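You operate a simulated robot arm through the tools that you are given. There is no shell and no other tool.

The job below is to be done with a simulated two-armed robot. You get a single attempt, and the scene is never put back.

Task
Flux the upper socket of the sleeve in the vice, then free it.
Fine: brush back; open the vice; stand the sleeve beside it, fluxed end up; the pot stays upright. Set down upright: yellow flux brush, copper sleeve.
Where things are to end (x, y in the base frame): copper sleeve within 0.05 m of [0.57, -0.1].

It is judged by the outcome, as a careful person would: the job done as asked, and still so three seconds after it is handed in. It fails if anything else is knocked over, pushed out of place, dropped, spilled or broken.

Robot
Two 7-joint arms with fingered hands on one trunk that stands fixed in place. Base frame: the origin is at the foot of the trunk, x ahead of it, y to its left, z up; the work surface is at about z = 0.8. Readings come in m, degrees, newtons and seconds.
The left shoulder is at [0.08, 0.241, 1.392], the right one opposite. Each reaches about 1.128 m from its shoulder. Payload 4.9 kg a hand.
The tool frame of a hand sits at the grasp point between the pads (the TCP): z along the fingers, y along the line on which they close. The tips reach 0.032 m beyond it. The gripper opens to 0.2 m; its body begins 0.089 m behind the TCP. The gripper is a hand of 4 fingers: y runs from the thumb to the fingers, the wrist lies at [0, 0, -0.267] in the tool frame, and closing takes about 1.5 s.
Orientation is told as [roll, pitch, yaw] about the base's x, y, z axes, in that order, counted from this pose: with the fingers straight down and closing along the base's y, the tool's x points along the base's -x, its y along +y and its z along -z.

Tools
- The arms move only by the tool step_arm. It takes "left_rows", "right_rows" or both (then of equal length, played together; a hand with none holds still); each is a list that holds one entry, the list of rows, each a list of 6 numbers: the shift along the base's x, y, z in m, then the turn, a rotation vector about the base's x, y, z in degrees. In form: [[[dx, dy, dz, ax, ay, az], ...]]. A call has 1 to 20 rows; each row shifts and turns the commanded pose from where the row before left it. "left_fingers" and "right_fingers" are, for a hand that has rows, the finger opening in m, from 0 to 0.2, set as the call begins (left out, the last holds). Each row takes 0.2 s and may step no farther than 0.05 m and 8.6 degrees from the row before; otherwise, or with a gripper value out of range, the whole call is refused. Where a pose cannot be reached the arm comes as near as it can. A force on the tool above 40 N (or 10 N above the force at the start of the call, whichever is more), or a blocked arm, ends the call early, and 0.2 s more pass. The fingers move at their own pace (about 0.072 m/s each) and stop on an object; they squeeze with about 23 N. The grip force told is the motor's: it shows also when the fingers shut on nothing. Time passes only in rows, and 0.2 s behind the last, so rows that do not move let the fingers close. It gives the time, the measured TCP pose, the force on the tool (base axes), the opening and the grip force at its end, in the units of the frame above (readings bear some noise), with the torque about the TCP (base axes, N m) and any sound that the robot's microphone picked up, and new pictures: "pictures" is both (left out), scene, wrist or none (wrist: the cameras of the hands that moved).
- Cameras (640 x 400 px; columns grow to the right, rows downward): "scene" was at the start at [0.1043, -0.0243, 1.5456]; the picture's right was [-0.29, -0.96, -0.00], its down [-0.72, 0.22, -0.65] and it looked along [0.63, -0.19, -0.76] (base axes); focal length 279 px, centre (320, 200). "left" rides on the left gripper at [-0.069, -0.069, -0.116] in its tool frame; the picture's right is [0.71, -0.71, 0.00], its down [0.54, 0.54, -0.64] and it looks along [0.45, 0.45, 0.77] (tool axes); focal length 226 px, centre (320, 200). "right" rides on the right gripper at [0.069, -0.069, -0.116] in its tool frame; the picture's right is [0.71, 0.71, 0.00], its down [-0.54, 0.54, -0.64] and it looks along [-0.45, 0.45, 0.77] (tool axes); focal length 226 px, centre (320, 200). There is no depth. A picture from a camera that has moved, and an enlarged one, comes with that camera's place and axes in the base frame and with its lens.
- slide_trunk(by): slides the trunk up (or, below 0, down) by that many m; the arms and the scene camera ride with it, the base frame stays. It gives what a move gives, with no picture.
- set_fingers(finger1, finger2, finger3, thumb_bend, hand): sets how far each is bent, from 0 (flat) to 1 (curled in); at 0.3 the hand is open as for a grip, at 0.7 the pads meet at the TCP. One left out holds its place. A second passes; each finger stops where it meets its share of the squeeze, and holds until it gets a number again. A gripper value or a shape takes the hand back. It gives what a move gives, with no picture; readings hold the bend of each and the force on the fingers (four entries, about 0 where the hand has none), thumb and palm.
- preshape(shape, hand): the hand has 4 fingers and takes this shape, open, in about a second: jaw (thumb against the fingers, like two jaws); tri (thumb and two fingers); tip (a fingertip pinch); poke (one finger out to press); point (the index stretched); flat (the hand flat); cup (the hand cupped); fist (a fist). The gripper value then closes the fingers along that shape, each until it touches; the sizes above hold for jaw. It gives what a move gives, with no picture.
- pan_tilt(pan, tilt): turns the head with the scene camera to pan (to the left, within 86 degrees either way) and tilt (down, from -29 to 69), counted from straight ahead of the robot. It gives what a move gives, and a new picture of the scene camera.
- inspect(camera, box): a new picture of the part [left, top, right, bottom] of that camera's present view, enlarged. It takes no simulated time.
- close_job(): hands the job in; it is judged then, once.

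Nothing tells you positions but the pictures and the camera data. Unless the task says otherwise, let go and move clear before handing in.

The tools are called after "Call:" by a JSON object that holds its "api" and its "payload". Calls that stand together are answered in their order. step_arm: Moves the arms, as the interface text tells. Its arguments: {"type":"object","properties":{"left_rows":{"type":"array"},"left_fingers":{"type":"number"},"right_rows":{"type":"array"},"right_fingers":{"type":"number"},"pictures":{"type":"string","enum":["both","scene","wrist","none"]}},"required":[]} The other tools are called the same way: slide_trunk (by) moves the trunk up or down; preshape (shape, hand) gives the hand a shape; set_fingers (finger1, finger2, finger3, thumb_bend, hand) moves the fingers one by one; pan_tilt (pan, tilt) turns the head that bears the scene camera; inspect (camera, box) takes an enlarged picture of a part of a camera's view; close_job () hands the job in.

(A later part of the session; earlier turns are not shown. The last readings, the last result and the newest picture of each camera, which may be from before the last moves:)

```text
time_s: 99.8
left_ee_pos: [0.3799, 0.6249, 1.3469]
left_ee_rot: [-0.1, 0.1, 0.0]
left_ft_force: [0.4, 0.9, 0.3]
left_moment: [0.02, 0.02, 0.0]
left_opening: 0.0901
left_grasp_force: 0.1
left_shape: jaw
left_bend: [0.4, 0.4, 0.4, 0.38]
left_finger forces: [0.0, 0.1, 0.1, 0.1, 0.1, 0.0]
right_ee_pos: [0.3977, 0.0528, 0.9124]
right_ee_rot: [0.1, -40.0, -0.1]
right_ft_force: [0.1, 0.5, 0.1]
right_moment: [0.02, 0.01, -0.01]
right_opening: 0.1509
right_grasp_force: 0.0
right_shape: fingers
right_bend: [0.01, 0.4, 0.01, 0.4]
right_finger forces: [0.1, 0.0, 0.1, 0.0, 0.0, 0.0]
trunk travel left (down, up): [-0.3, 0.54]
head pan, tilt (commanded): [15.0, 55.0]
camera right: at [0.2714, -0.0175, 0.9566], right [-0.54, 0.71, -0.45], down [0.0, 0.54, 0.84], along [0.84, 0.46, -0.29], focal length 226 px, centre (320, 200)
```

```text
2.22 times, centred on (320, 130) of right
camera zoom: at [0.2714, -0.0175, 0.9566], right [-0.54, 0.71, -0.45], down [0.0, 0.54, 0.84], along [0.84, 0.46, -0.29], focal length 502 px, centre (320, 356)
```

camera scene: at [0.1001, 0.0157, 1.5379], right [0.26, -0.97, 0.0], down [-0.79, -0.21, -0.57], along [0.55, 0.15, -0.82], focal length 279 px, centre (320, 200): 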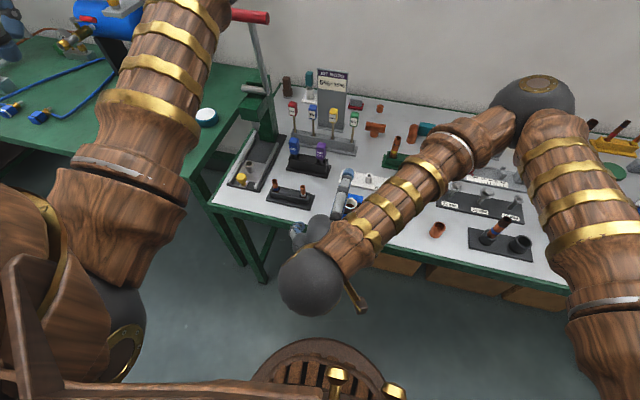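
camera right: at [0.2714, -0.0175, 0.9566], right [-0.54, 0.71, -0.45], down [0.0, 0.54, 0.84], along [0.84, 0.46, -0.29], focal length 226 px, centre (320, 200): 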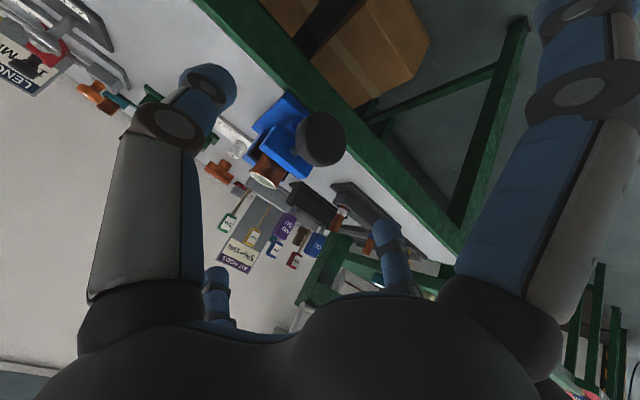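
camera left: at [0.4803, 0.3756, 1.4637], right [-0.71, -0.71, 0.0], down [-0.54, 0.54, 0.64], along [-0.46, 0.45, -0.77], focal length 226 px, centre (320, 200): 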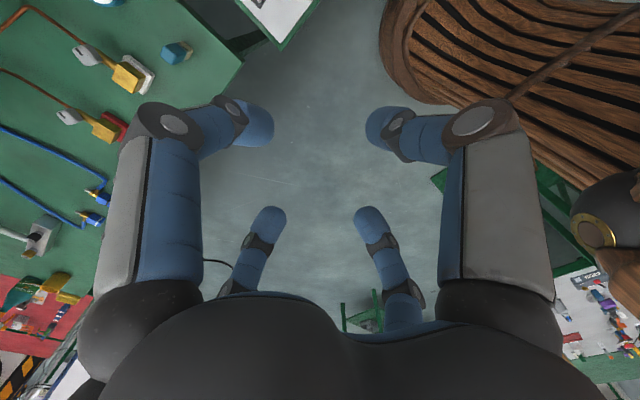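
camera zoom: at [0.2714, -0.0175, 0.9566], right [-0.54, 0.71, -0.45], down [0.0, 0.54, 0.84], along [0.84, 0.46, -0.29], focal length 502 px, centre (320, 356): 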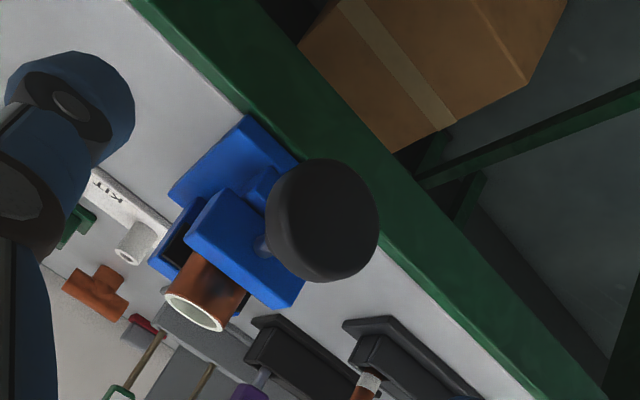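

Call:
{"api": "step_arm", "payload": {"right_rows": [[[0.0136, -0.0006, -0.0162, 0, 0, 0], [0.0136, -0.0006, -0.0162, 0, 0, 0], [0.0136, -0.0006, -0.0162, 0, 0, 0], [0.0136, -0.0005, -0.0162, 0, 0, 0], [0, 0, 0, 0, 0, 0]]], "pictures": "wrist"}}

Call:
{"api": "inspect", "payload": {"camera": "right", "box": [200, 60, 440, 240]}}

Call:
{"api": "inspect", "payload": {"camera": "scene", "box": [280, 170, 400, 280]}}

```text
time_s: 101.0
left_ee_pos: [0.38, 0.6258, 1.3467]
left_ee_rot: [-0.2, 0.1, 0.1]
left_ft_force: [-0.7, 0.1, 1.2]
left_moment: [-0.02, -0.02, -0.04]
left_opening: 0.0901
left_grasp_force: 0.0
left_shape: jaw
left_bend: [0.4, 0.4, 0.4, 0.38]
left_finger forces: [0.0, 0.0, 0.0, 0.0, 0.0, 0.0]
right_ee_pos: [0.4545, 0.0481, 0.8467]
right_ee_rot: [0.2, -40.0, 0.0]
right_ft_force: [0.3, 0.1, -0.1]
right_moment: [-0.03, 0.0, -0.01]
right_opening: 0.1511
right_grasp_force: 0.1
right_shape: fingers
right_bend: [0.01, 0.4, 0.01, 0.4]
right_finger forces: [0.0, 0.0, 0.1, 0.0, 0.1, 0.0]
trunk travel left (down, up): [-0.3, 0.54]
head pan, tilt (commanded): [15.0, 55.0]
camera right: at [0.3274, -0.021, 0.891], right [-0.54, 0.71, -0.45], down [0.0, 0.54, 0.84], along [0.84, 0.46, -0.29], focal length 226 px, centre (320, 200)
```

right: 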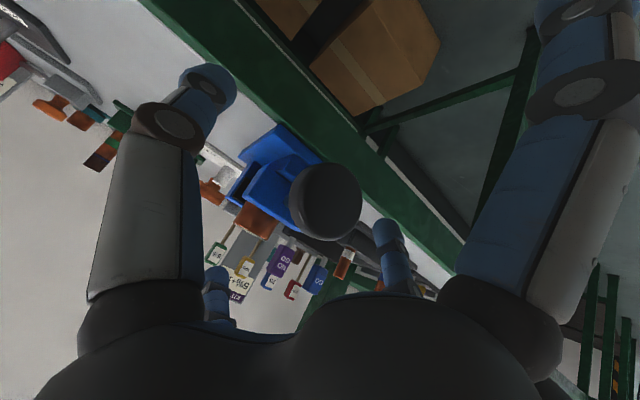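

```text
2.22 times, centred on (320, 150) of right
camera zoom: at [0.3274, -0.021, 0.891], right [-0.54, 0.71, -0.45], down [0.0, 0.54, 0.84], along [0.84, 0.46, -0.29], focal length 502 px, centre (320, 311)
```

zoom: 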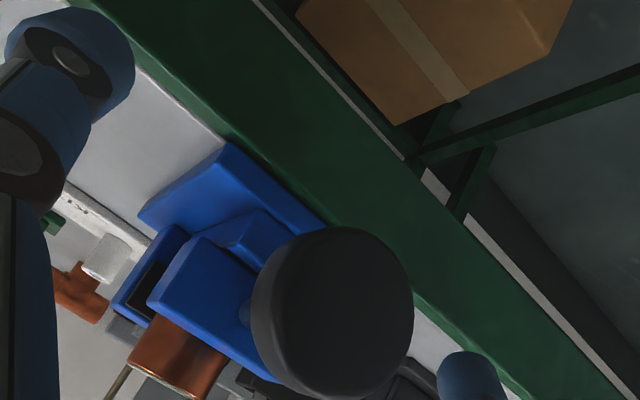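

```text
3.64 times, centred on (340, 225) of scene
camera zoom: at [0.0993, 0.0177, 1.5379], right [0.26, -0.97, 0.0], down [-0.79, -0.21, -0.57], along [0.55, 0.15, -0.82], focal length 1015 px, centre (247, 109)
```

zoom: 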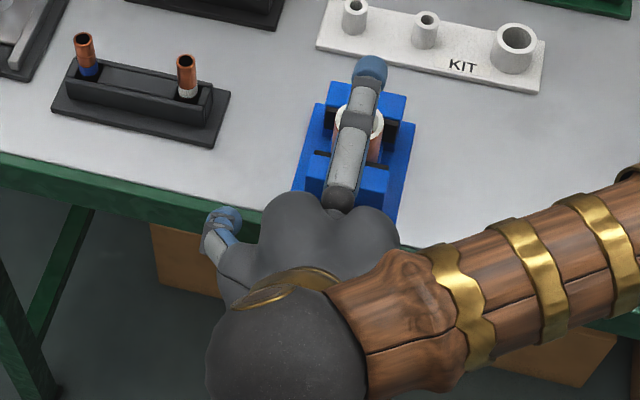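

The open pinch is around the knob with no contact. I'll centre it exactly on the knob's axis and roll the open hand +48° about that axis to start the loosening stroke.

Call:
{"api": "step_arm", "payload": {"right_rows": [[[0, 0.0022, -0.0033, 0, 0, 0], [0, 0, 0, 8, 0, 0], [0, 0, 0, 8, 0, 0], [0, 0, 0, 8, 0, 0], [0, 0, 0, 8, 0, 0], [0, 0, 0, 8, 0, 0], [0, 0, 0, 8, 0, 0], [0, 0, 0, 0, 0, 0]]], "pictures": "both"}}

Call:
{"api": "inspect", "payload": {"camera": "scene", "box": [280, 170, 440, 290]}}

Call:
{"api": "inspect", "payload": {"camera": "right", "box": [200, 60, 440, 240]}}

```text
time_s: 102.8
left_ee_pos: [0.3808, 0.6254, 1.3481]
left_ee_rot: [-0.2, 0.1, 0.2]
left_ft_force: [0.7, 0.6, -0.1]
left_moment: [-0.01, 0.02, -0.01]
left_opening: 0.09
left_grasp_force: 0.1
left_shape: jaw
left_bend: [0.4, 0.4, 0.4, 0.38]
left_finger forces: [0.1, 0.1, 0.0, 0.1, 0.0, 0.1]
right_ee_pos: [0.4524, 0.0508, 0.842]
right_ee_rot: [55.6, -25.5, -31.9]
right_ft_force: [-0.8, -0.2, -0.7]
right_moment: [0.05, -0.01, -0.01]
right_opening: 0.151
right_grasp_force: 0.0
right_shape: fingers
right_bend: [0.01, 0.4, 0.01, 0.4]
right_finger forces: [0.0, 0.0, 0.0, 0.1, 0.0, 0.0]
trunk travel left (down, up): [-0.3, 0.54]
head pan, tilt (commanded): [15.0, 55.0]
camera scene: at [0.1, 0.0179, 1.5379], right [0.26, -0.97, 0.0], down [-0.79, -0.21, -0.57], along [0.55, 0.15, -0.82], focal length 279 px, centre (320, 200)
camera right: at [0.3254, -0.0285, 0.8202], right [-0.54, 0.81, 0.22], down [0.0, -0.26, 0.96], along [0.84, 0.52, 0.14], focal length 226 px, centre (320, 200)
```

scene: 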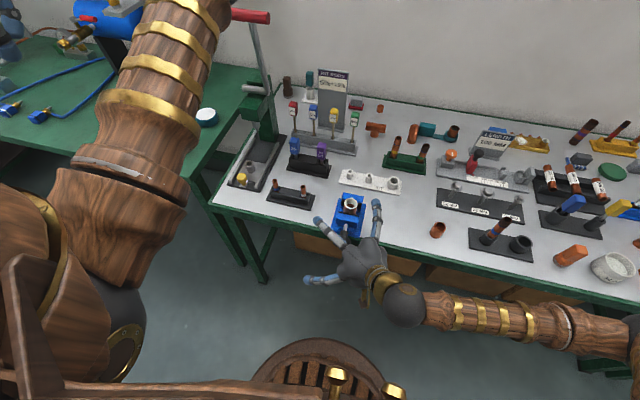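
right: 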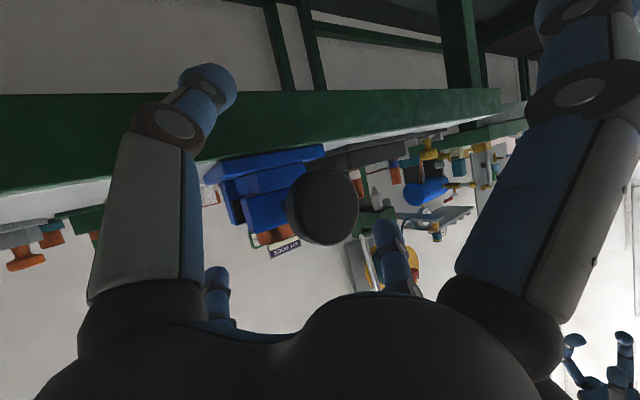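

```text
3.33 times, centred on (360, 230) of scene
camera zoom: at [0.1, 0.0179, 1.5379], right [0.26, -0.97, 0.0], down [-0.79, -0.21, -0.57], along [0.55, 0.15, -0.82], focal length 930 px, centre (187, 100)
```

zoom: 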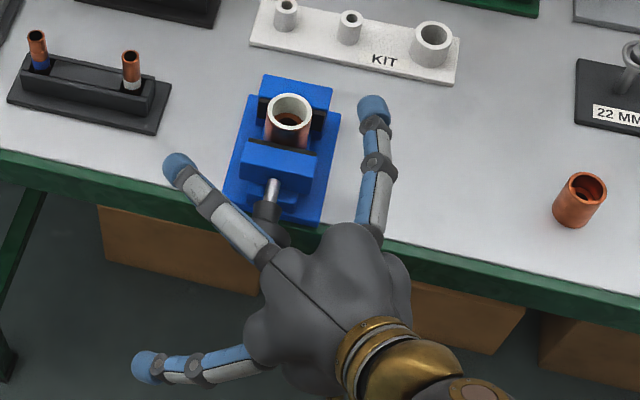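

```text
2.22 times, centred on (320, 150) of right
camera zoom: at [0.3254, -0.0285, 0.8202], right [-0.54, 0.81, 0.22], down [0.0, -0.26, 0.96], along [0.84, 0.52, 0.14], focal length 502 px, centre (320, 311)
```

zoom: 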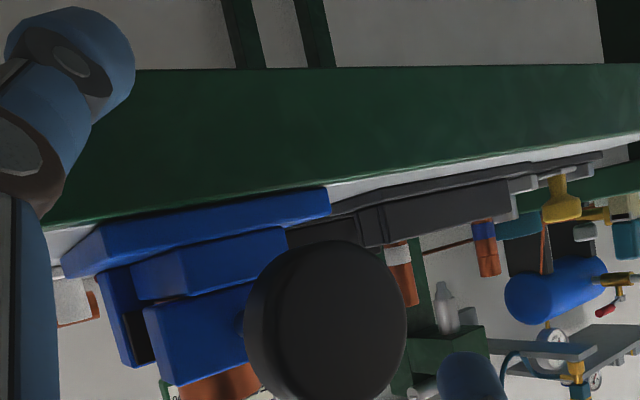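

The hand is lined up around the knob, side fingers well clear. Now I pinch the knob with thumb and finger 2.

Call:
{"api": "set_fingers", "payload": {"hand": "right", "finger2": 0.7, "thumb_bend": 0.7}}

Call:
{"api": "inspect", "payload": {"camera": "right", "box": [200, 60, 440, 240]}}

Call:
{"api": "inspect", "payload": {"camera": "scene", "box": [290, 180, 410, 280]}}

```text
time_s: 103.8
left_ee_pos: [0.3806, 0.6248, 1.3477]
left_ee_rot: [-0.2, 0.1, 0.1]
left_ft_force: [-0.3, 0.2, 0.4]
left_moment: [0.0, -0.03, 0.01]
left_opening: 0.0899
left_grasp_force: 0.0
left_shape: jaw
left_bend: [0.4, 0.4, 0.4, 0.38]
left_finger forces: [0.1, 0.0, 0.0, 0.1, 0.0, 0.0]
right_ee_pos: [0.4515, 0.0496, 0.8409]
right_ee_rot: [55.6, -25.4, -32.1]
right_ft_force: [0.0, -0.6, -2.2]
right_moment: [-0.02, -0.03, -0.01]
right_opening: 0.1276
right_grasp_force: 7.0
right_shape: fingers
right_bend: [0.01, 0.67, 0.01, 0.67]
right_finger forces: [0.0, 5.6, 0.1, 0.0, 8.4, 0.0]
trunk travel left (down, up): [-0.3, 0.54]
head pan, tilt (commanded): [15.0, 55.0]
```

```text
2.22 times, centred on (320, 150) of right
camera zoom: at [0.3255, -0.0292, 0.8202], right [-0.54, 0.81, 0.22], down [0.0, -0.26, 0.96], along [0.84, 0.52, 0.14], focal length 502 px, centre (320, 311)
```

zoom: 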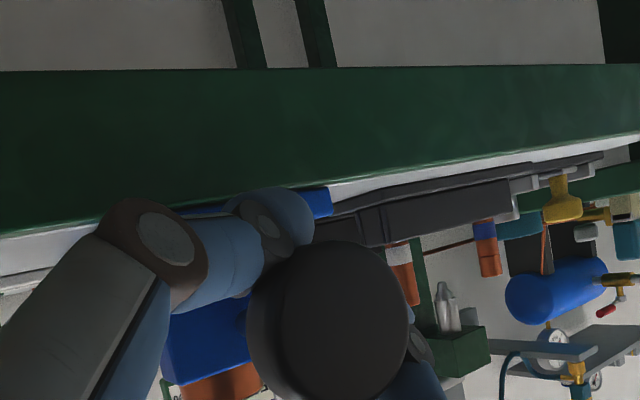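

```text
4.00 times, centred on (350, 230) of scene
camera zoom: at [0.0997, 0.0171, 1.5379], right [0.26, -0.97, 0.0], down [-0.79, -0.21, -0.57], along [0.55, 0.15, -0.82], focal length 1116 px, centre (200, 80)
```

zoom: 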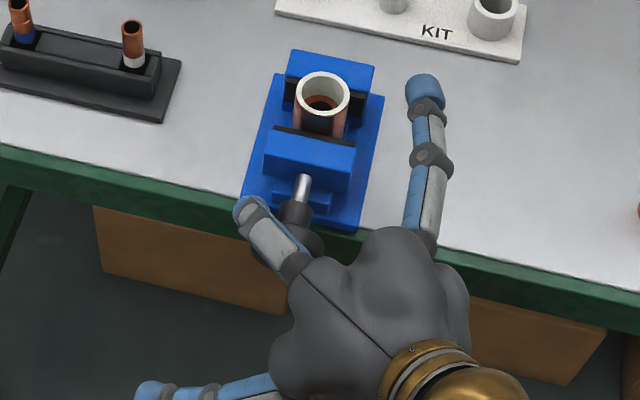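

Call:
{"api": "set_fingers", "payload": {"hand": "right", "finger2": 0.9, "thumb_bend": 0.9}}

Call:
{"api": "inspect", "payload": {"camera": "right", "box": [240, 120, 380, 240]}}

Call:
{"api": "inspect", "payload": {"camera": "scene", "box": [320, 200, 380, 260]}}

```text
time_s: 104.8
left_ee_pos: [0.3852, 0.6264, 1.3466]
left_ee_rot: [-0.2, 0.3, 0.2]
left_ft_force: [0.0, 0.8, 0.6]
left_moment: [-0.04, 0.02, -0.03]
left_opening: 0.0904
left_grasp_force: 0.0
left_shape: jaw
left_bend: [0.4, 0.4, 0.4, 0.38]
left_finger forces: [0.1, 0.1, 0.0, 0.1, 0.0, 0.0]
right_ee_pos: [0.4561, 0.049, 0.8397]
right_ee_rot: [55.3, -25.4, -32.0]
right_ft_force: [26.9, 6.2, -25.1]
right_moment: [-0.05, -0.24, 0.13]
right_opening: 0.1256
right_grasp_force: 20.5
right_shape: fingers
right_bend: [0.01, 0.77, 0.01, 0.78]
right_finger forces: [0.0, 8.9, 0.0, 0.0, 31.9, 0.0]
trunk travel left (down, up): [-0.3, 0.54]
head pan, tilt (commanded): [15.0, 55.0]
```

```text
3.33 times, centred on (310, 180) of right
camera zoom: at [0.3289, -0.0291, 0.8186], right [-0.54, 0.81, 0.22], down [0.0, -0.26, 0.97], along [0.84, 0.52, 0.14], focal length 754 px, centre (353, 267)
```

zoom: 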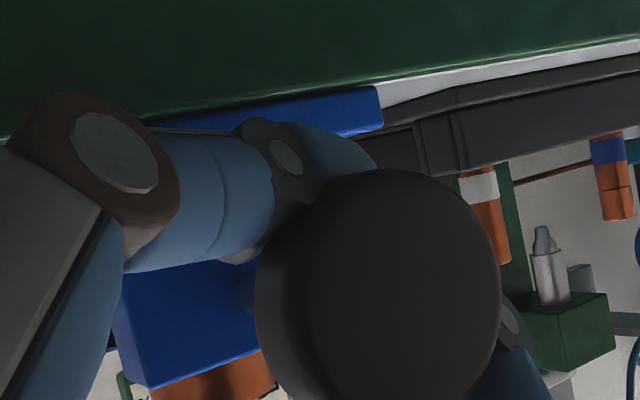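

```text
6.67 times, centred on (350, 230) of scene
camera zoom: at [0.1047, 0.0181, 1.5374], right [0.26, -0.97, 0.0], down [-0.79, -0.21, -0.57], along [0.55, 0.15, -0.82], focal length 1860 px, centre (120, 0)
```

zoom: 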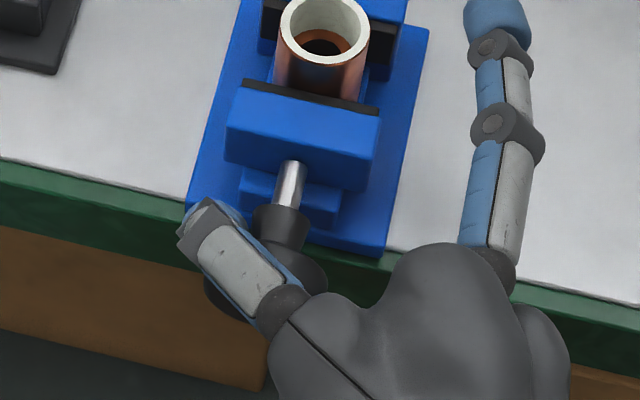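

The fingertips hooked behind the disc rather than onto its rim. I'll open, draw back about 2 cm along the tool axis, and pinch the rim with the pads.

Call:
{"api": "set_fingers", "payload": {"hand": "right", "finger2": 0.4, "thumb_bend": 0.4}}

Call:
{"api": "step_arm", "payload": {"right_rows": [[[-0.005, -0.006, 0.006, 0, 0, 0], [-0.0045, -0.0065, 0.0055, 0, 0, 0], [0, 0, 0, 0, 0, 0]]], "pictures": "none"}}

Call:
{"api": "set_fingers", "payload": {"hand": "right", "finger2": 0.6, "thumb_bend": 0.6}}

Call:
{"api": "inspect", "payload": {"camera": "right", "box": [220, 100, 400, 240]}}

Call:
{"api": "inspect", "payload": {"camera": "scene", "box": [320, 200, 380, 260]}}

```text
time_s: 105.8
left_ee_pos: [0.3797, 0.6252, 1.3473]
left_ee_rot: [-0.2, 0.1, 0.1]
left_ft_force: [-0.6, -0.1, 0.4]
left_moment: [-0.02, -0.02, 0.03]
left_opening: 0.0899
left_grasp_force: 0.1
left_shape: jaw
left_bend: [0.4, 0.4, 0.4, 0.38]
left_finger forces: [0.0, 0.0, 0.1, 0.0, 0.1, 0.0]
right_ee_pos: [0.4512, 0.0512, 0.8411]
right_ee_rot: [55.5, -25.4, -32.0]
right_ft_force: [0.0, 0.3, -0.2]
right_moment: [-0.01, 0.01, -0.03]
right_opening: 0.151
right_grasp_force: 0.0
right_shape: fingers
right_bend: [0.01, 0.4, 0.01, 0.4]
right_finger forces: [0.0, 0.0, 0.0, 0.0, 0.1, 0.0]
trunk travel left (down, up): [-0.3, 0.54]
head pan, tilt (commanded): [15.0, 55.0]
```

```text
time_s: 106.5
left_ee_pos: [0.38, 0.6255, 1.3468]
left_ee_rot: [-0.1, 0.0, 0.1]
left_ft_force: [-0.5, -0.7, 0.7]
left_moment: [0.04, 0.0, 0.03]
left_opening: 0.0898
left_grasp_force: 0.1
left_shape: jaw
left_bend: [0.4, 0.4, 0.4, 0.38]
left_finger forces: [0.0, 0.1, 0.1, 0.0, 0.0, 0.1]
right_ee_pos: [0.4421, 0.0374, 0.8535]
right_ee_rot: [55.5, -25.4, -32.0]
right_ft_force: [0.1, -0.2, 0.7]
right_moment: [-0.01, 0.02, 0.0]
right_opening: 0.151
right_grasp_force: 0.2
right_shape: fingers
right_bend: [0.01, 0.4, 0.01, 0.4]
right_finger forces: [0.0, 0.1, 0.1, 0.0, 0.0, 0.1]
trunk travel left (down, up): [-0.3, 0.54]
head pan, tilt (commanded): [15.0, 55.0]
```

```text
time_s: 107.5
left_ee_pos: [0.3799, 0.6247, 1.3483]
left_ee_rot: [-0.2, 0.1, 0.0]
left_ft_force: [-0.9, -0.1, 0.0]
left_moment: [-0.01, -0.01, 0.03]
left_opening: 0.0901
left_grasp_force: 0.0
left_shape: jaw
left_bend: [0.4, 0.4, 0.4, 0.38]
left_finger forces: [0.0, 0.0, 0.1, 0.1, 0.1, 0.0]
right_ee_pos: [0.4414, 0.0373, 0.8538]
right_ee_rot: [55.5, -25.4, -32.0]
right_ft_force: [-0.6, -1.0, -0.4]
right_moment: [-0.01, -0.02, -0.01]
right_opening: 0.1317
right_grasp_force: 0.1
right_shape: fingers
right_bend: [0.01, 0.6, 0.01, 0.6]
right_finger forces: [0.0, 0.0, 0.1, 0.0, 0.1, 0.0]
trunk travel left (down, up): [-0.3, 0.54]
head pan, tilt (commanded): [15.0, 55.0]
```

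```text
2.86 times, centred on (310, 170) of right
camera zoom: at [0.3155, -0.041, 0.8321], right [-0.54, 0.81, 0.22], down [0.0, -0.26, 0.96], along [0.84, 0.52, 0.14], focal length 646 px, centre (349, 286)
```

zoom: 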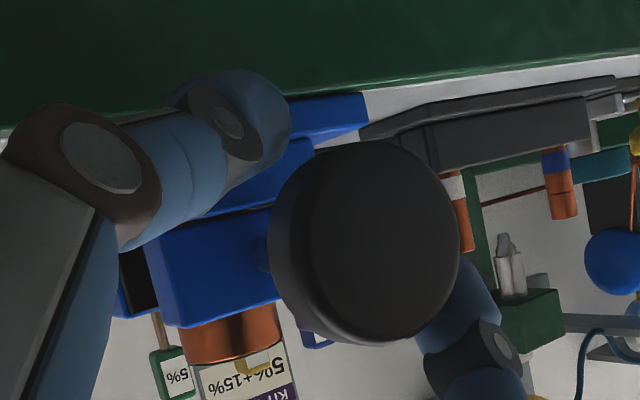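

```text
6.67 times, centred on (350, 230) of scene
camera zoom: at [0.0996, 0.0172, 1.5379], right [0.26, -0.97, 0.0], down [-0.79, -0.21, -0.57], along [0.55, 0.15, -0.82], focal length 1860 px, centre (120, 0)
```

zoom: 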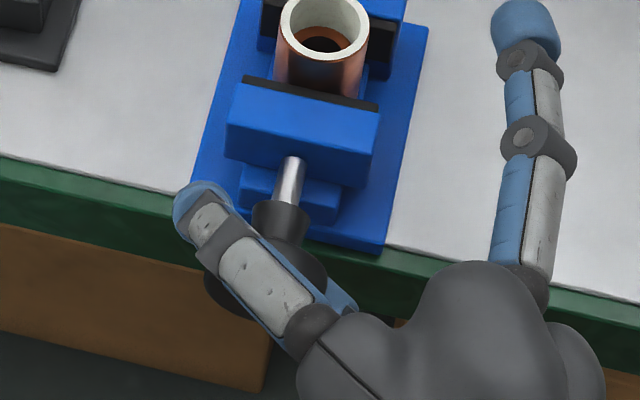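

Call:
{"api": "set_fingers", "payload": {"hand": "right", "finger2": 0.7, "thumb_bend": 0.7}}

Call:
{"api": "inspect", "payload": {"camera": "right", "box": [220, 100, 400, 240]}}

Call:
{"api": "inspect", "payload": {"camera": "scene", "box": [320, 200, 380, 260]}}

```text
time_s: 108.5
left_ee_pos: [0.3818, 0.6251, 1.3473]
left_ee_rot: [-0.1, 0.1, 0.1]
left_ft_force: [0.5, 0.3, 0.5]
left_moment: [0.01, -0.04, 0.01]
left_opening: 0.0903
left_grasp_force: 0.0
left_shape: jaw
left_bend: [0.4, 0.4, 0.4, 0.38]
left_finger forces: [0.0, 0.0, 0.0, 0.0, 0.0, 0.0]
right_ee_pos: [0.4415, 0.0381, 0.853]
right_ee_rot: [55.5, -25.4, -32.0]
right_ft_force: [1.9, -4.2, -6.7]
right_moment: [-0.13, 0.02, -0.07]
right_opening: 0.1291
right_grasp_force: 9.2
right_shape: fingers
right_bend: [0.01, 0.63, 0.01, 0.65]
right_finger forces: [0.0, 6.0, 0.0, 0.0, 12.8, 0.0]
trunk travel left (down, up): [-0.3, 0.54]
head pan, tilt (commanded): [15.0, 55.0]
```

```text
2.86 times, centred on (310, 170) of right
camera zoom: at [0.3158, -0.0414, 0.8318], right [-0.54, 0.81, 0.22], down [0.0, -0.26, 0.96], along [0.84, 0.52, 0.14], focal length 646 px, centre (349, 286)
```

zoom: 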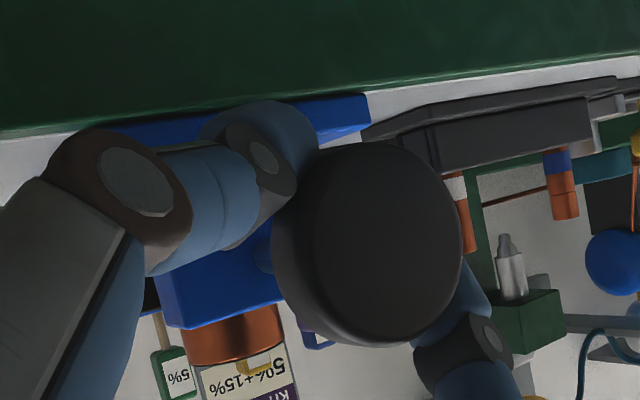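

```text
6.67 times, centred on (350, 230) of scene
camera zoom: at [0.1002, 0.0168, 1.5378], right [0.26, -0.97, 0.0], down [-0.79, -0.21, -0.57], along [0.55, 0.15, -0.82], focal length 1860 px, centre (120, 0)
```

zoom: 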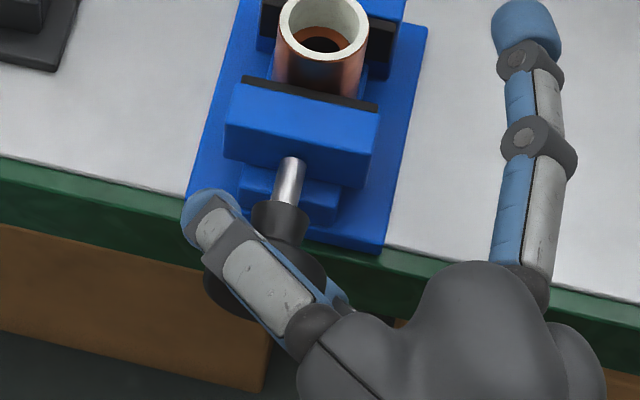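

The pads now bear on the knob's rim. I'll squeeze firmer and try the first part of a loosening turn (negative about x), moving the TCP round the knob's axis.

Call:
{"api": "set_fingers", "payload": {"hand": "right", "finger2": 0.8, "thumb_bend": 0.8}}

Call:
{"api": "inspect", "payload": {"camera": "right", "box": [220, 100, 400, 240]}}

```text
time_s: 109.5
left_ee_pos: [0.3828, 0.6242, 1.3486]
left_ee_rot: [-0.1, 0.2, 0.0]
left_ft_force: [0.2, -0.5, 0.0]
left_moment: [0.04, 0.01, 0.0]
left_opening: 0.0906
left_grasp_force: 0.0
left_shape: jaw
left_bend: [0.4, 0.4, 0.4, 0.38]
left_finger forces: [0.0, 0.1, 0.1, 0.1, 0.0, 0.0]
right_ee_pos: [0.4449, 0.0361, 0.8517]
right_ee_rot: [55.4, -25.3, -32.0]
right_ft_force: [10.1, -5.2, -17.0]
right_moment: [-0.23, -0.01, -0.1]
right_opening: 0.1286
right_grasp_force: 15.1
right_shape: fingers
right_bend: [0.01, 0.63, 0.01, 0.64]
right_finger forces: [0.0, 6.3, 0.1, 0.0, 22.5, 0.1]
trunk travel left (down, up): [-0.3, 0.54]
head pan, tilt (commanded): [15.0, 55.0]
```

```text
2.86 times, centred on (310, 170) of right
camera zoom: at [0.3172, -0.0417, 0.8311], right [-0.54, 0.81, 0.22], down [0.0, -0.26, 0.96], along [0.84, 0.52, 0.14], focal length 646 px, centre (349, 286)
```

zoom: 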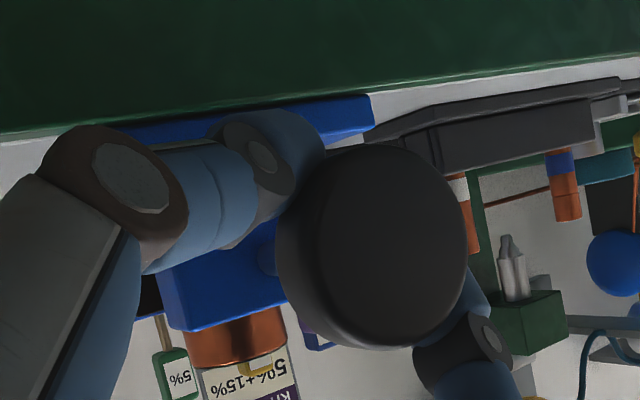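

Call:
{"api": "step_arm", "payload": {"right_rows": [[[0.001, -0.001, -0.0015, 0, 0, 0], [0.001, -0.001, -0.0015, 0, 0, 0], [0, 0, 0, 0, 0, 0]]], "pictures": "none"}}

Call:
{"api": "inspect", "payload": {"camera": "right", "box": [220, 100, 400, 240]}}

```text
time_s: 110.3
left_ee_pos: [0.3815, 0.6245, 1.3472]
left_ee_rot: [-0.1, 0.2, 0.0]
left_ft_force: [0.0, -0.5, 0.2]
left_moment: [-0.01, 0.02, -0.01]
left_opening: 0.0901
left_grasp_force: 0.1
left_shape: jaw
left_bend: [0.4, 0.4, 0.4, 0.38]
left_finger forces: [0.0, 0.0, 0.1, 0.0, 0.0, 0.1]
right_ee_pos: [0.4441, 0.0363, 0.8497]
right_ee_rot: [55.4, -25.4, -32.1]
right_ft_force: [10.4, -0.4, -7.8]
right_moment: [-0.09, -0.1, -0.05]
right_opening: 0.1279
right_grasp_force: 13.0
right_shape: fingers
right_bend: [0.01, 0.62, 0.01, 0.65]
right_finger forces: [0.0, 7.8, 0.0, 0.1, 18.2, 0.0]
trunk travel left (down, up): [-0.3, 0.54]
head pan, tilt (commanded): [15.0, 55.0]
```

```text
2.86 times, centred on (310, 170) of right
camera zoom: at [0.3181, -0.0432, 0.8284], right [-0.54, 0.81, 0.22], down [0.0, -0.26, 0.96], along [0.84, 0.52, 0.14], focal length 646 px, centre (349, 286)
```

zoom: 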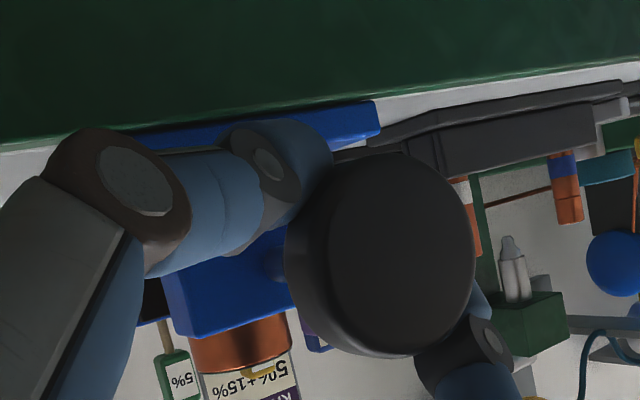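

Grip is more even now. First 16° of the turn, watching the forces.

Call:
{"api": "step_arm", "payload": {"right_rows": [[[0, 0.0017, 0.0016, -8, 0, 0], [0, 0.0019, 0.0014, -8, 0, 0], [0, 0, 0, 0, 0, 0]]], "pictures": "none"}}

Call:
{"api": "inspect", "payload": {"camera": "right", "box": [220, 100, 400, 240]}}

Call:
{"api": "inspect", "payload": {"camera": "scene", "box": [320, 190, 380, 250]}}

```text
time_s: 111.2
left_ee_pos: [0.3822, 0.6239, 1.3486]
left_ee_rot: [-0.1, 0.2, 0.0]
left_ft_force: [-0.7, 0.0, 0.4]
left_moment: [0.01, 0.0, 0.0]
left_opening: 0.0901
left_grasp_force: 0.0
left_shape: jaw
left_bend: [0.4, 0.4, 0.4, 0.38]
left_finger forces: [0.0, 0.0, 0.0, 0.1, 0.0, 0.1]
right_ee_pos: [0.4461, 0.0389, 0.8531]
right_ee_rot: [39.2, -33.1, -24.0]
right_ft_force: [8.1, -9.8, -9.8]
right_moment: [-0.13, 0.03, -0.11]
right_opening: 0.1281
right_grasp_force: 12.8
right_shape: fingers
right_bend: [0.01, 0.63, 0.01, 0.65]
right_finger forces: [0.1, 6.9, 0.0, 0.1, 18.5, 0.1]
trunk travel left (down, up): [-0.3, 0.54]
head pan, tilt (commanded): [15.0, 55.0]
```

```text
2.86 times, centred on (310, 170) of right
camera zoom: at [0.3188, -0.0431, 0.8541], right [-0.54, 0.84, -0.01], down [0.0, 0.01, 1.0], along [0.84, 0.54, -0.01], focal length 646 px, centre (349, 286)
```

zoom: 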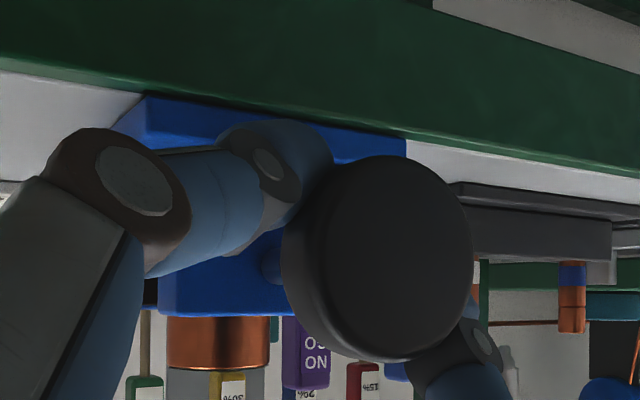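

```text
6.67 times, centred on (350, 220) of scene
camera zoom: at [0.101, 0.0157, 1.5378], right [0.26, -0.97, 0.0], down [-0.79, -0.21, -0.57], along [0.55, 0.15, -0.82], focal length 1860 px, centre (120, 67)
```

zoom: 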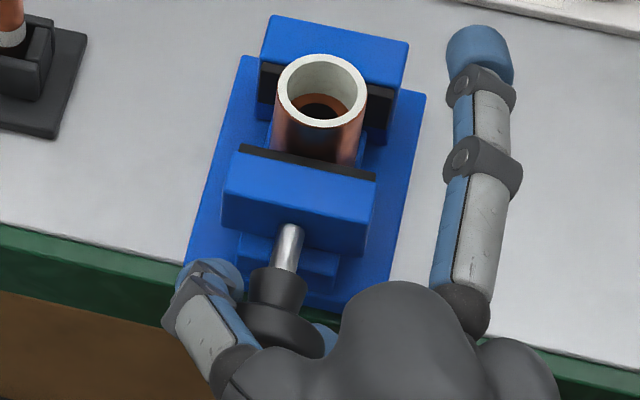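

No sign of blocking. I'll continue the stroke through vertical.

Call:
{"api": "step_arm", "payload": {"right_rows": [[[0, 0.002, 0.0011, -8, 0, 0], [0, 0.0023, 0.0008, -8, 0, 0], [0, 0.0023, 0.0005, -8, 0, 0], [0, 0.0023, 0.0002, -8, 0, 0], [0, 0, 0, 0, 0, 0]]], "pictures": "none"}}

Call:
{"api": "inspect", "payload": {"camera": "right", "box": [220, 80, 400, 240]}}

Call:
{"api": "inspect", "payload": {"camera": "scene", "box": [310, 180, 390, 260]}}

```text
time_s: 112.3
left_ee_pos: [0.3813, 0.6222, 1.3486]
left_ee_rot: [-0.1, 0.2, -0.1]
left_ft_force: [0.1, -0.2, -0.3]
left_moment: [-0.01, -0.03, 0.02]
left_opening: 0.0901
left_grasp_force: 0.1
left_shape: jaw
left_bend: [0.4, 0.4, 0.4, 0.38]
left_finger forces: [0.1, 0.1, 0.0, 0.1, 0.0, 0.0]
right_ee_pos: [0.4471, 0.0474, 0.8553]
right_ee_rot: [0.2, -39.9, -0.2]
right_ft_force: [11.0, -19.4, -3.3]
right_moment: [-0.16, -0.09, -0.19]
right_opening: 0.1283
right_grasp_force: 14.2
right_shape: fingers
right_bend: [0.01, 0.65, 0.01, 0.64]
right_finger forces: [0.0, 7.1, 0.0, 0.0, 22.2, 0.0]
trunk travel left (down, up): [-0.3, 0.54]
head pan, tilt (commanded): [15.0, 55.0]
```

```text
2.50 times, centred on (310, 160) of right
camera zoom: at [0.3189, -0.0219, 0.9002], right [-0.54, 0.71, -0.45], down [0.0, 0.54, 0.84], along [0.84, 0.45, -0.29], focal length 565 px, centre (345, 300)
```

zoom: 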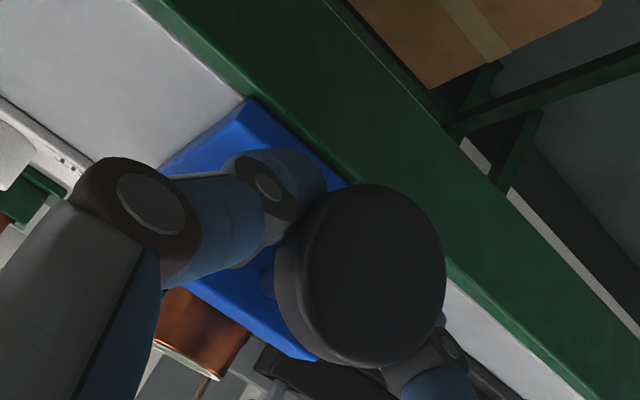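

```text
5.00 times, centred on (350, 220) of scene
camera zoom: at [0.1001, 0.0134, 1.5379], right [0.26, -0.97, 0.0], down [-0.79, -0.21, -0.57], along [0.55, 0.15, -0.82], focal length 1395 px, centre (170, 100)
```

zoom: 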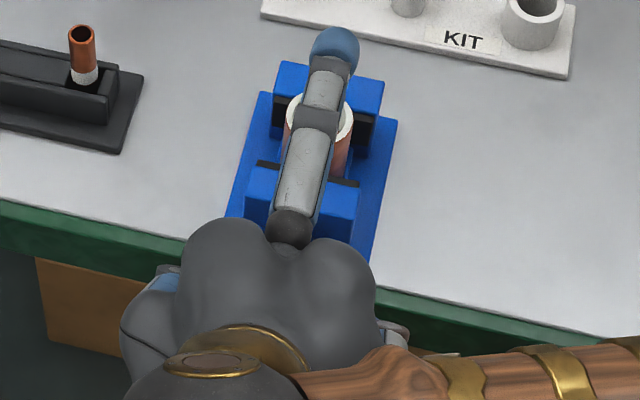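

Call:
{"api": "step_arm", "payload": {"right_rows": [[[0, -0.0013, 0.0036, -8, 0, 0], [0, 0.0025, 0.0002, -8, 0, 0], [0, 0.0026, 0, -8, 0, 0], [0, 0.0024, -0.0004, -8, 0, 0], [0, 0.0023, -0.0008, -8, 0, 0], [0, 0.0023, -0.001, -8, 0, 0], [0, 0, 0, 0, 0, 0]]], "pictures": "scene"}}

Call:
{"api": "inspect", "payload": {"camera": "right", "box": [220, 80, 400, 240]}}

Call:
{"api": "inspect", "payload": {"camera": "scene", "box": [310, 180, 390, 260]}}

```text
time_s: 112.9
left_ee_pos: [0.3787, 0.6269, 1.3475]
left_ee_rot: [-0.2, 0.0, -0.2]
left_ft_force: [0.4, -0.5, -0.6]
left_moment: [0.01, -0.02, 0.01]
left_opening: 0.0902
left_grasp_force: 0.0
left_shape: jaw
left_bend: [0.4, 0.4, 0.4, 0.38]
left_finger forces: [0.0, 0.0, 0.1, 0.0, 0.1, 0.0]
right_ee_pos: [0.4227, 0.0524, 0.8486]
right_ee_rot: [-13.9, -36.6, 9.7]
right_ft_force: [-8.6, 7.4, -1.2]
right_moment: [0.11, 0.17, 0.18]
right_opening: 0.1253
right_grasp_force: 5.6
right_shape: fingers
right_bend: [0.0, 0.65, 0.0, 0.8]
right_finger forces: [0.1, 4.3, 0.0, 0.0, 6.5, 0.0]
trunk travel left (down, up): [-0.3, 0.54]
head pan, tilt (commanded): [15.0, 55.0]
stopped in row 2 (right hand): the force on the tool passed its limit at 54 N (the readings are from after the stop); the commanded pose is now the measured one
camera scene: at [0.0962, 0.0212, 1.538], right [0.26, -0.97, 0.0], down [-0.79, -0.21, -0.57], along [0.55, 0.15, -0.82], focal length 279 px, centre (320, 200)
```

scene: 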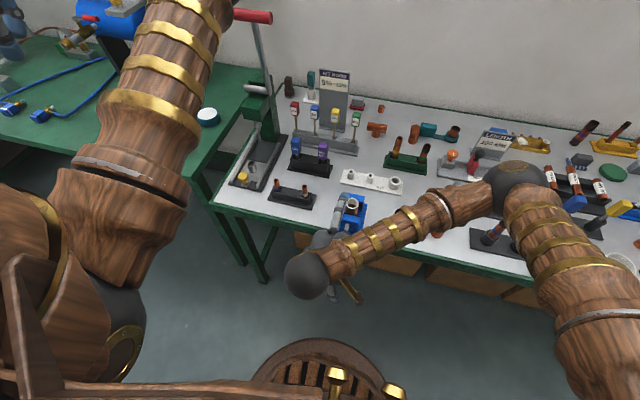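

```text
2.50 times, centred on (310, 160) of right
camera zoom: at [0.2998, -0.0083, 0.9113], right [-0.58, 0.6, -0.56], down [0.02, 0.69, 0.72], along [0.82, 0.4, -0.41], focal length 565 px, centre (345, 300)
```

zoom: 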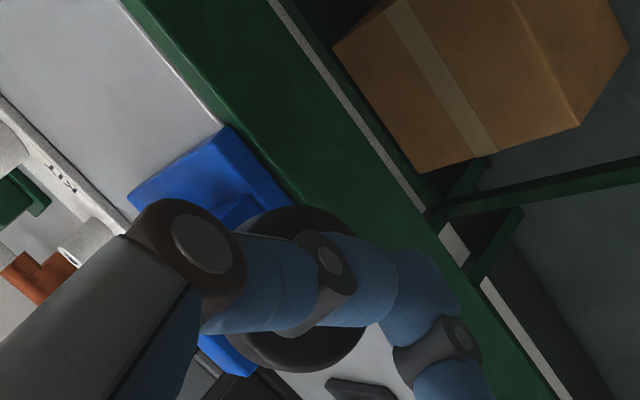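

```text
5.00 times, centred on (350, 220) of scene
camera zoom: at [0.0962, 0.0212, 1.538], right [0.26, -0.97, 0.0], down [-0.79, -0.21, -0.57], along [0.55, 0.15, -0.82], focal length 1395 px, centre (170, 100)
```

zoom: 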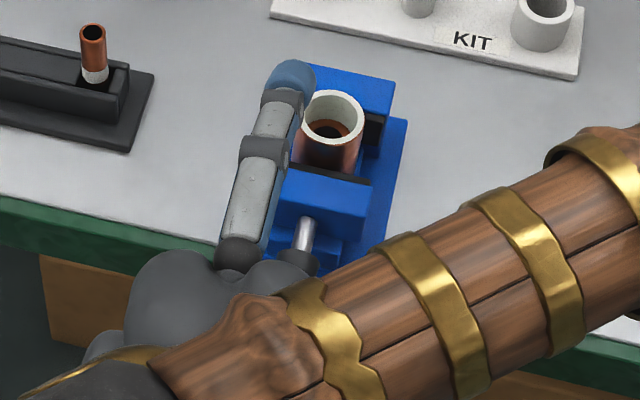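

The thumb slipped off the rim's front partway through; nothing else was touched and the sleeve is still clamped. I'll open, back off, and look for a better finger shape for the knob.

Call:
{"api": "set_fingers", "payload": {"hand": "right", "finger2": 0.3, "thumb_bend": 0.3}}

Call:
{"api": "step_arm", "payload": {"right_rows": [[[-0.02, 0.003, 0.025, 0, 0, 0], [-0.025, 0.0, 0.03, 0, 0, 0], [-0.025, 0.0, 0.03, 0, 0, 0], [-0.01, 0.0, 0.04, 4.6, 0, 0], [-0.01, -0.02, 0.04, 4.6, 0, 0], [0, -0.03, 0.03, 4.6, 0, 0]]], "pictures": "both"}}

Call:
{"api": "preshape", "payload": {"hand": "right", "shape": "tip"}}

Call:
{"api": "inspect", "payload": {"camera": "right", "box": [0, 0, 640, 400]}}

Call:
{"api": "inspect", "payload": {"camera": "scene", "box": [260, 150, 420, 290]}}

```text
time_s: 113.8
left_ee_pos: [0.3784, 0.6245, 1.3469]
left_ee_rot: [-0.3, 0.0, -0.2]
left_ft_force: [0.2, 0.1, -0.7]
left_moment: [-0.03, -0.02, -0.04]
left_opening: 0.0899
left_grasp_force: 0.1
left_shape: jaw
left_bend: [0.4, 0.4, 0.4, 0.38]
left_finger forces: [0.1, 0.0, 0.0, 0.0, 0.0, 0.0]
right_ee_pos: [0.4183, 0.0521, 0.8482]
right_ee_rot: [-13.6, -36.1, 10.0]
right_ft_force: [-37.7, 7.7, 0.6]
right_moment: [0.13, 0.59, -0.34]
right_opening: 0.1266
right_grasp_force: 18.5
right_shape: fingers
right_bend: [0.0, 0.3, 0.0, 0.62]
right_finger forces: [0.0, 0.0, 0.0, 0.0, 36.9, 0.0]
trunk travel left (down, up): [-0.3, 0.54]
head pan, tilt (commanded): [15.0, 55.0]
stopped (right hand): the force on the tool passed its limit at 42 N (the readings are from after the stop); the commanded pose is now the measured one
```

```text
time_s: 115.2
left_ee_pos: [0.382, 0.624, 1.3472]
left_ee_rot: [-0.2, 0.0, 0.0]
left_ft_force: [0.5, -0.9, -1.2]
left_moment: [0.01, -0.01, 0.01]
left_opening: 0.0901
left_grasp_force: 0.1
left_shape: jaw
left_bend: [0.4, 0.4, 0.4, 0.38]
left_finger forces: [0.0, 0.0, 0.0, 0.0, 0.0, 0.1]
right_ee_pos: [0.3626, 0.0747, 1.0287]
right_ee_rot: [3.4, -37.4, -0.8]
right_ft_force: [0.6, 0.0, 0.2]
right_moment: [-0.01, 0.04, 0.02]
right_opening: 0.1639
right_grasp_force: 0.1
right_shape: fingers
right_bend: [0.0, 0.3, 0.0, 0.3]
right_finger forces: [0.0, 0.1, 0.1, 0.0, 0.1, 0.0]
right hand out of reach, approached as far as the arm can: row 5, 6
trunk travel left (down, up): [-0.3, 0.54]
head pan, tilt (commanded): [15.0, 55.0]
camera scene: at [0.1001, 0.0171, 1.5378], right [0.26, -0.97, 0.0], down [-0.79, -0.21, -0.57], along [0.55, 0.15, -0.82], focal length 279 px, centre (320, 200)
camera right: at [0.2395, 0.0005, 1.0753], right [-0.58, 0.71, -0.4], down [0.03, 0.5, 0.86], along [0.82, 0.49, -0.31], focal length 226 px, centre (320, 200)
```

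scene: 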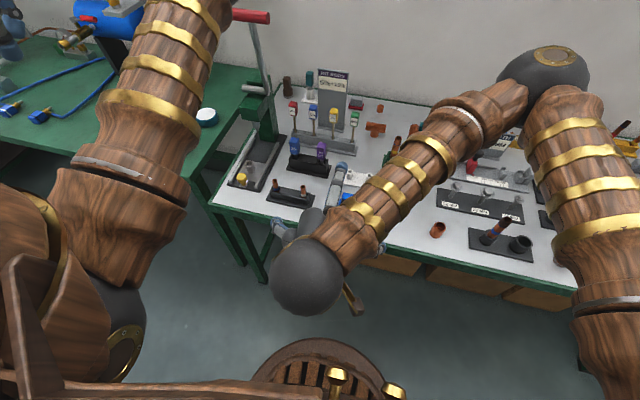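
right: 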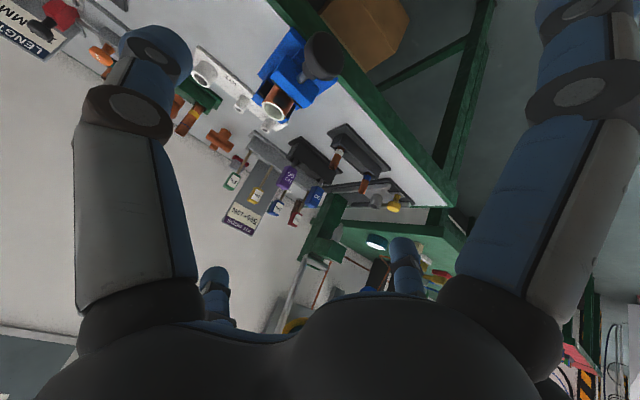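

```text
time_s: 116.1
left_ee_pos: [0.3826, 0.6242, 1.348]
left_ee_rot: [-0.2, 0.1, -0.1]
left_ft_force: [-0.2, -0.2, -0.1]
left_moment: [-0.01, 0.01, -0.06]
left_opening: 0.0903
left_grasp_force: 0.0
left_shape: jaw
left_bend: [0.4, 0.4, 0.4, 0.38]
left_finger forces: [0.1, 0.0, 0.0, 0.1, 0.0, 0.0]
right_ee_pos: [0.3621, 0.0755, 1.0268]
right_ee_rot: [3.2, -37.5, -0.6]
right_ft_force: [-0.2, 0.7, -0.5]
right_moment: [0.02, 0.01, -0.01]
right_opening: 0.1999
right_grasp_force: 0.2
right_shape: tip
right_bend: [0.15, 0.3, 0.15, 0.3]
right_finger forces: [0.0, 0.0, 0.0, 0.1, 0.1, 0.0]
trunk travel left (down, up): [-0.3, 0.54]
head pan, tilt (commanded): [15.0, 55.0]
```

```text
1.00 times, centred on (320, 200) of right (not enlarged: the box is as wide or as high as the picture)
camera zoom: at [0.2388, 0.0007, 1.075], right [-0.58, 0.71, -0.4], down [0.03, 0.5, 0.86], along [0.82, 0.49, -0.31], focal length 226 px, centre (320, 200)
```

zoom: 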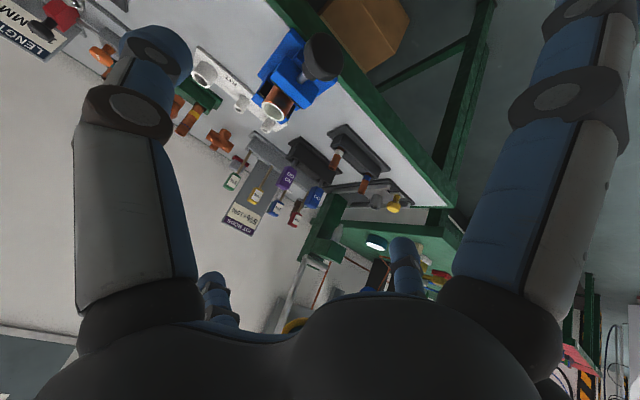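

```text
2.86 times, centred on (340, 220) of scene
camera zoom: at [0.0993, 0.0175, 1.5379], right [0.26, -0.97, 0.0], down [-0.79, -0.21, -0.57], along [0.55, 0.15, -0.82], focal length 797 px, centre (263, 143)
```

zoom: 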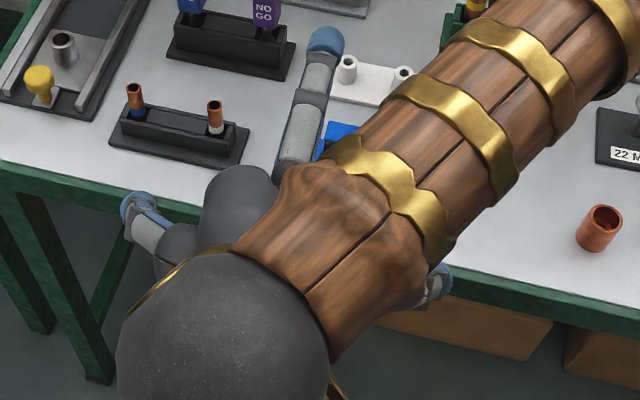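

Call:
{"api": "inspect", "payload": {"camera": "right", "box": [230, 20, 350, 140]}}

```text
3.33 times, centred on (290, 80) of right
camera zoom: at [0.2388, 0.0007, 1.075], right [-0.58, 0.71, -0.4], down [0.03, 0.5, 0.86], along [0.82, 0.49, -0.31], focal length 754 px, centre (420, 600)
```

zoom: 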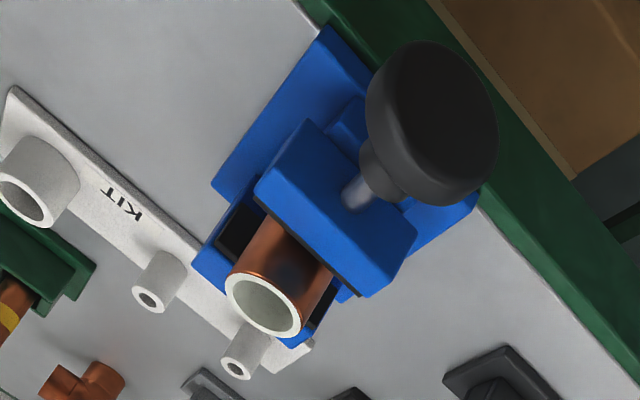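

The vice and sleeve are unchanged. A full four-finger grip from the tilted pose should lock onto the disc better (one finger behind it, one in front, two on the rim). I'll set that up with a narrow opening.

Call:
{"api": "preshape", "payload": {"hand": "right", "shape": "jaw"}}

Call:
{"api": "step_arm", "payload": {"right_rows": [[[0.007, -0.006, -0.022, -0.8, -0.6, 0.1], [0.007, -0.006, -0.022, -0.8, -0.6, 0.1], [0.008, -0.006, -0.024, -0.8, -0.7, 0.1], [0.008, -0.006, -0.024, -0.8, -0.6, 0.1], [0.007, -0.001, -0.023, 0, 0, 0], [0, 0, 0, 0, 0, 0]]], "right_fingers": 0.075, "pictures": "both"}}

Call:
{"api": "inspect", "payload": {"camera": "right", "box": [200, 40, 440, 240]}}

```text
time_s: 117.0
left_ee_pos: [0.3821, 0.6246, 1.3482]
left_ee_rot: [-0.2, 0.2, -0.1]
left_ft_force: [0.2, -0.8, -0.4]
left_moment: [-0.01, 0.02, -0.01]
left_opening: 0.0903
left_grasp_force: 0.2
left_shape: jaw
left_bend: [0.4, 0.4, 0.4, 0.38]
left_finger forces: [0.0, 0.1, 0.0, 0.0, 0.0, 0.1]
right_ee_pos: [0.3617, 0.0747, 1.0279]
right_ee_rot: [3.3, -37.5, -0.6]
right_ft_force: [-0.7, 0.7, -0.1]
right_moment: [-0.02, -0.03, 0.04]
right_opening: 0.1998
right_grasp_force: 0.0
right_shape: jaw
right_bend: [0.3, 0.3, 0.3, 0.3]
right_finger forces: [0.1, 0.1, 0.1, 0.0, 0.0, 0.1]
trunk travel left (down, up): [-0.3, 0.54]
head pan, tilt (commanded): [15.0, 55.0]
```

```text
time_s: 118.4
left_ee_pos: [0.3811, 0.625, 1.3476]
left_ee_rot: [-0.2, 0.1, -0.1]
left_ft_force: [0.7, 0.1, 0.4]
left_moment: [-0.03, 0.0, 0.01]
left_opening: 0.0902
left_grasp_force: 0.1
left_shape: jaw
left_bend: [0.4, 0.4, 0.4, 0.38]
left_finger forces: [0.0, 0.0, 0.0, 0.0, 0.1, 0.1]
right_ee_pos: [0.3972, 0.0476, 0.9161]
right_ee_rot: [-0.7, -40.0, 2.3]
right_ft_force: [0.4, 0.0, 0.7]
right_moment: [0.04, 0.0, 0.0]
right_opening: 0.0755
right_grasp_force: 0.1
right_shape: jaw
right_bend: [0.44, 0.44, 0.44, 0.42]
right_finger forces: [0.0, 0.1, 0.0, 0.0, 0.0, 0.0]
trunk travel left (down, up): [-0.3, 0.54]
head pan, tilt (commanded): [15.0, 55.0]
camera scene: at [0.0992, 0.0177, 1.5379], right [0.26, -0.97, 0.0], down [-0.79, -0.21, -0.57], along [0.55, 0.15, -0.82], focal length 279 px, centre (320, 200)
camera right: at [0.2726, -0.0253, 0.9627], right [-0.56, 0.68, -0.46], down [-0.02, 0.55, 0.84], along [0.83, 0.48, -0.3], focal length 226 px, centre (320, 200)
```

scene: 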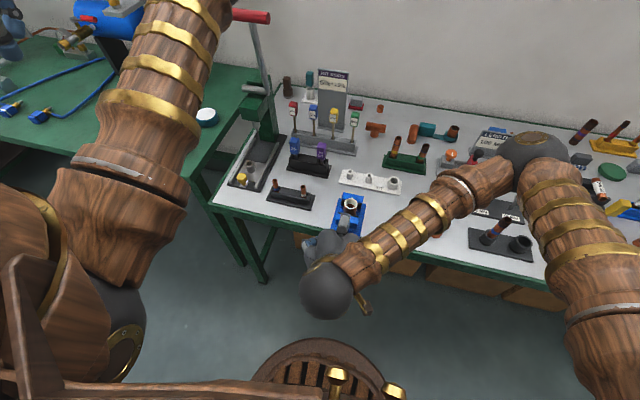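
right: 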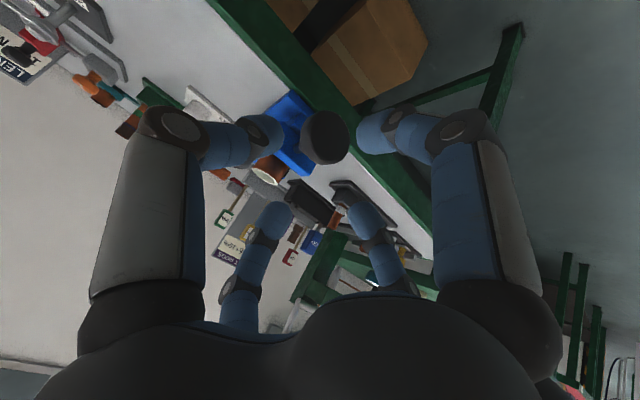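

```text
2.00 times, centred on (320, 140) of right
camera zoom: at [0.2726, -0.0253, 0.9627], right [-0.56, 0.68, -0.46], down [-0.02, 0.55, 0.84], along [0.83, 0.48, -0.3], focal length 452 px, centre (320, 320)
```

zoom: 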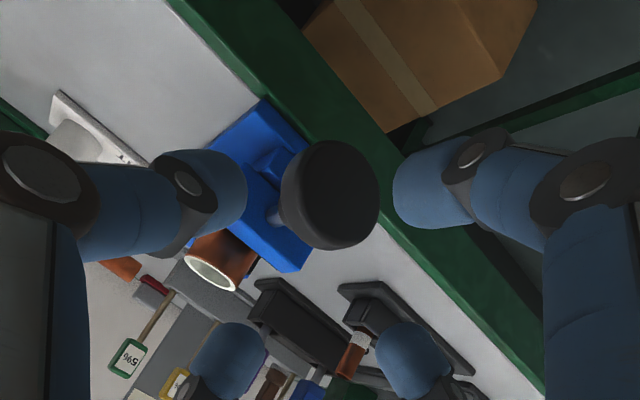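

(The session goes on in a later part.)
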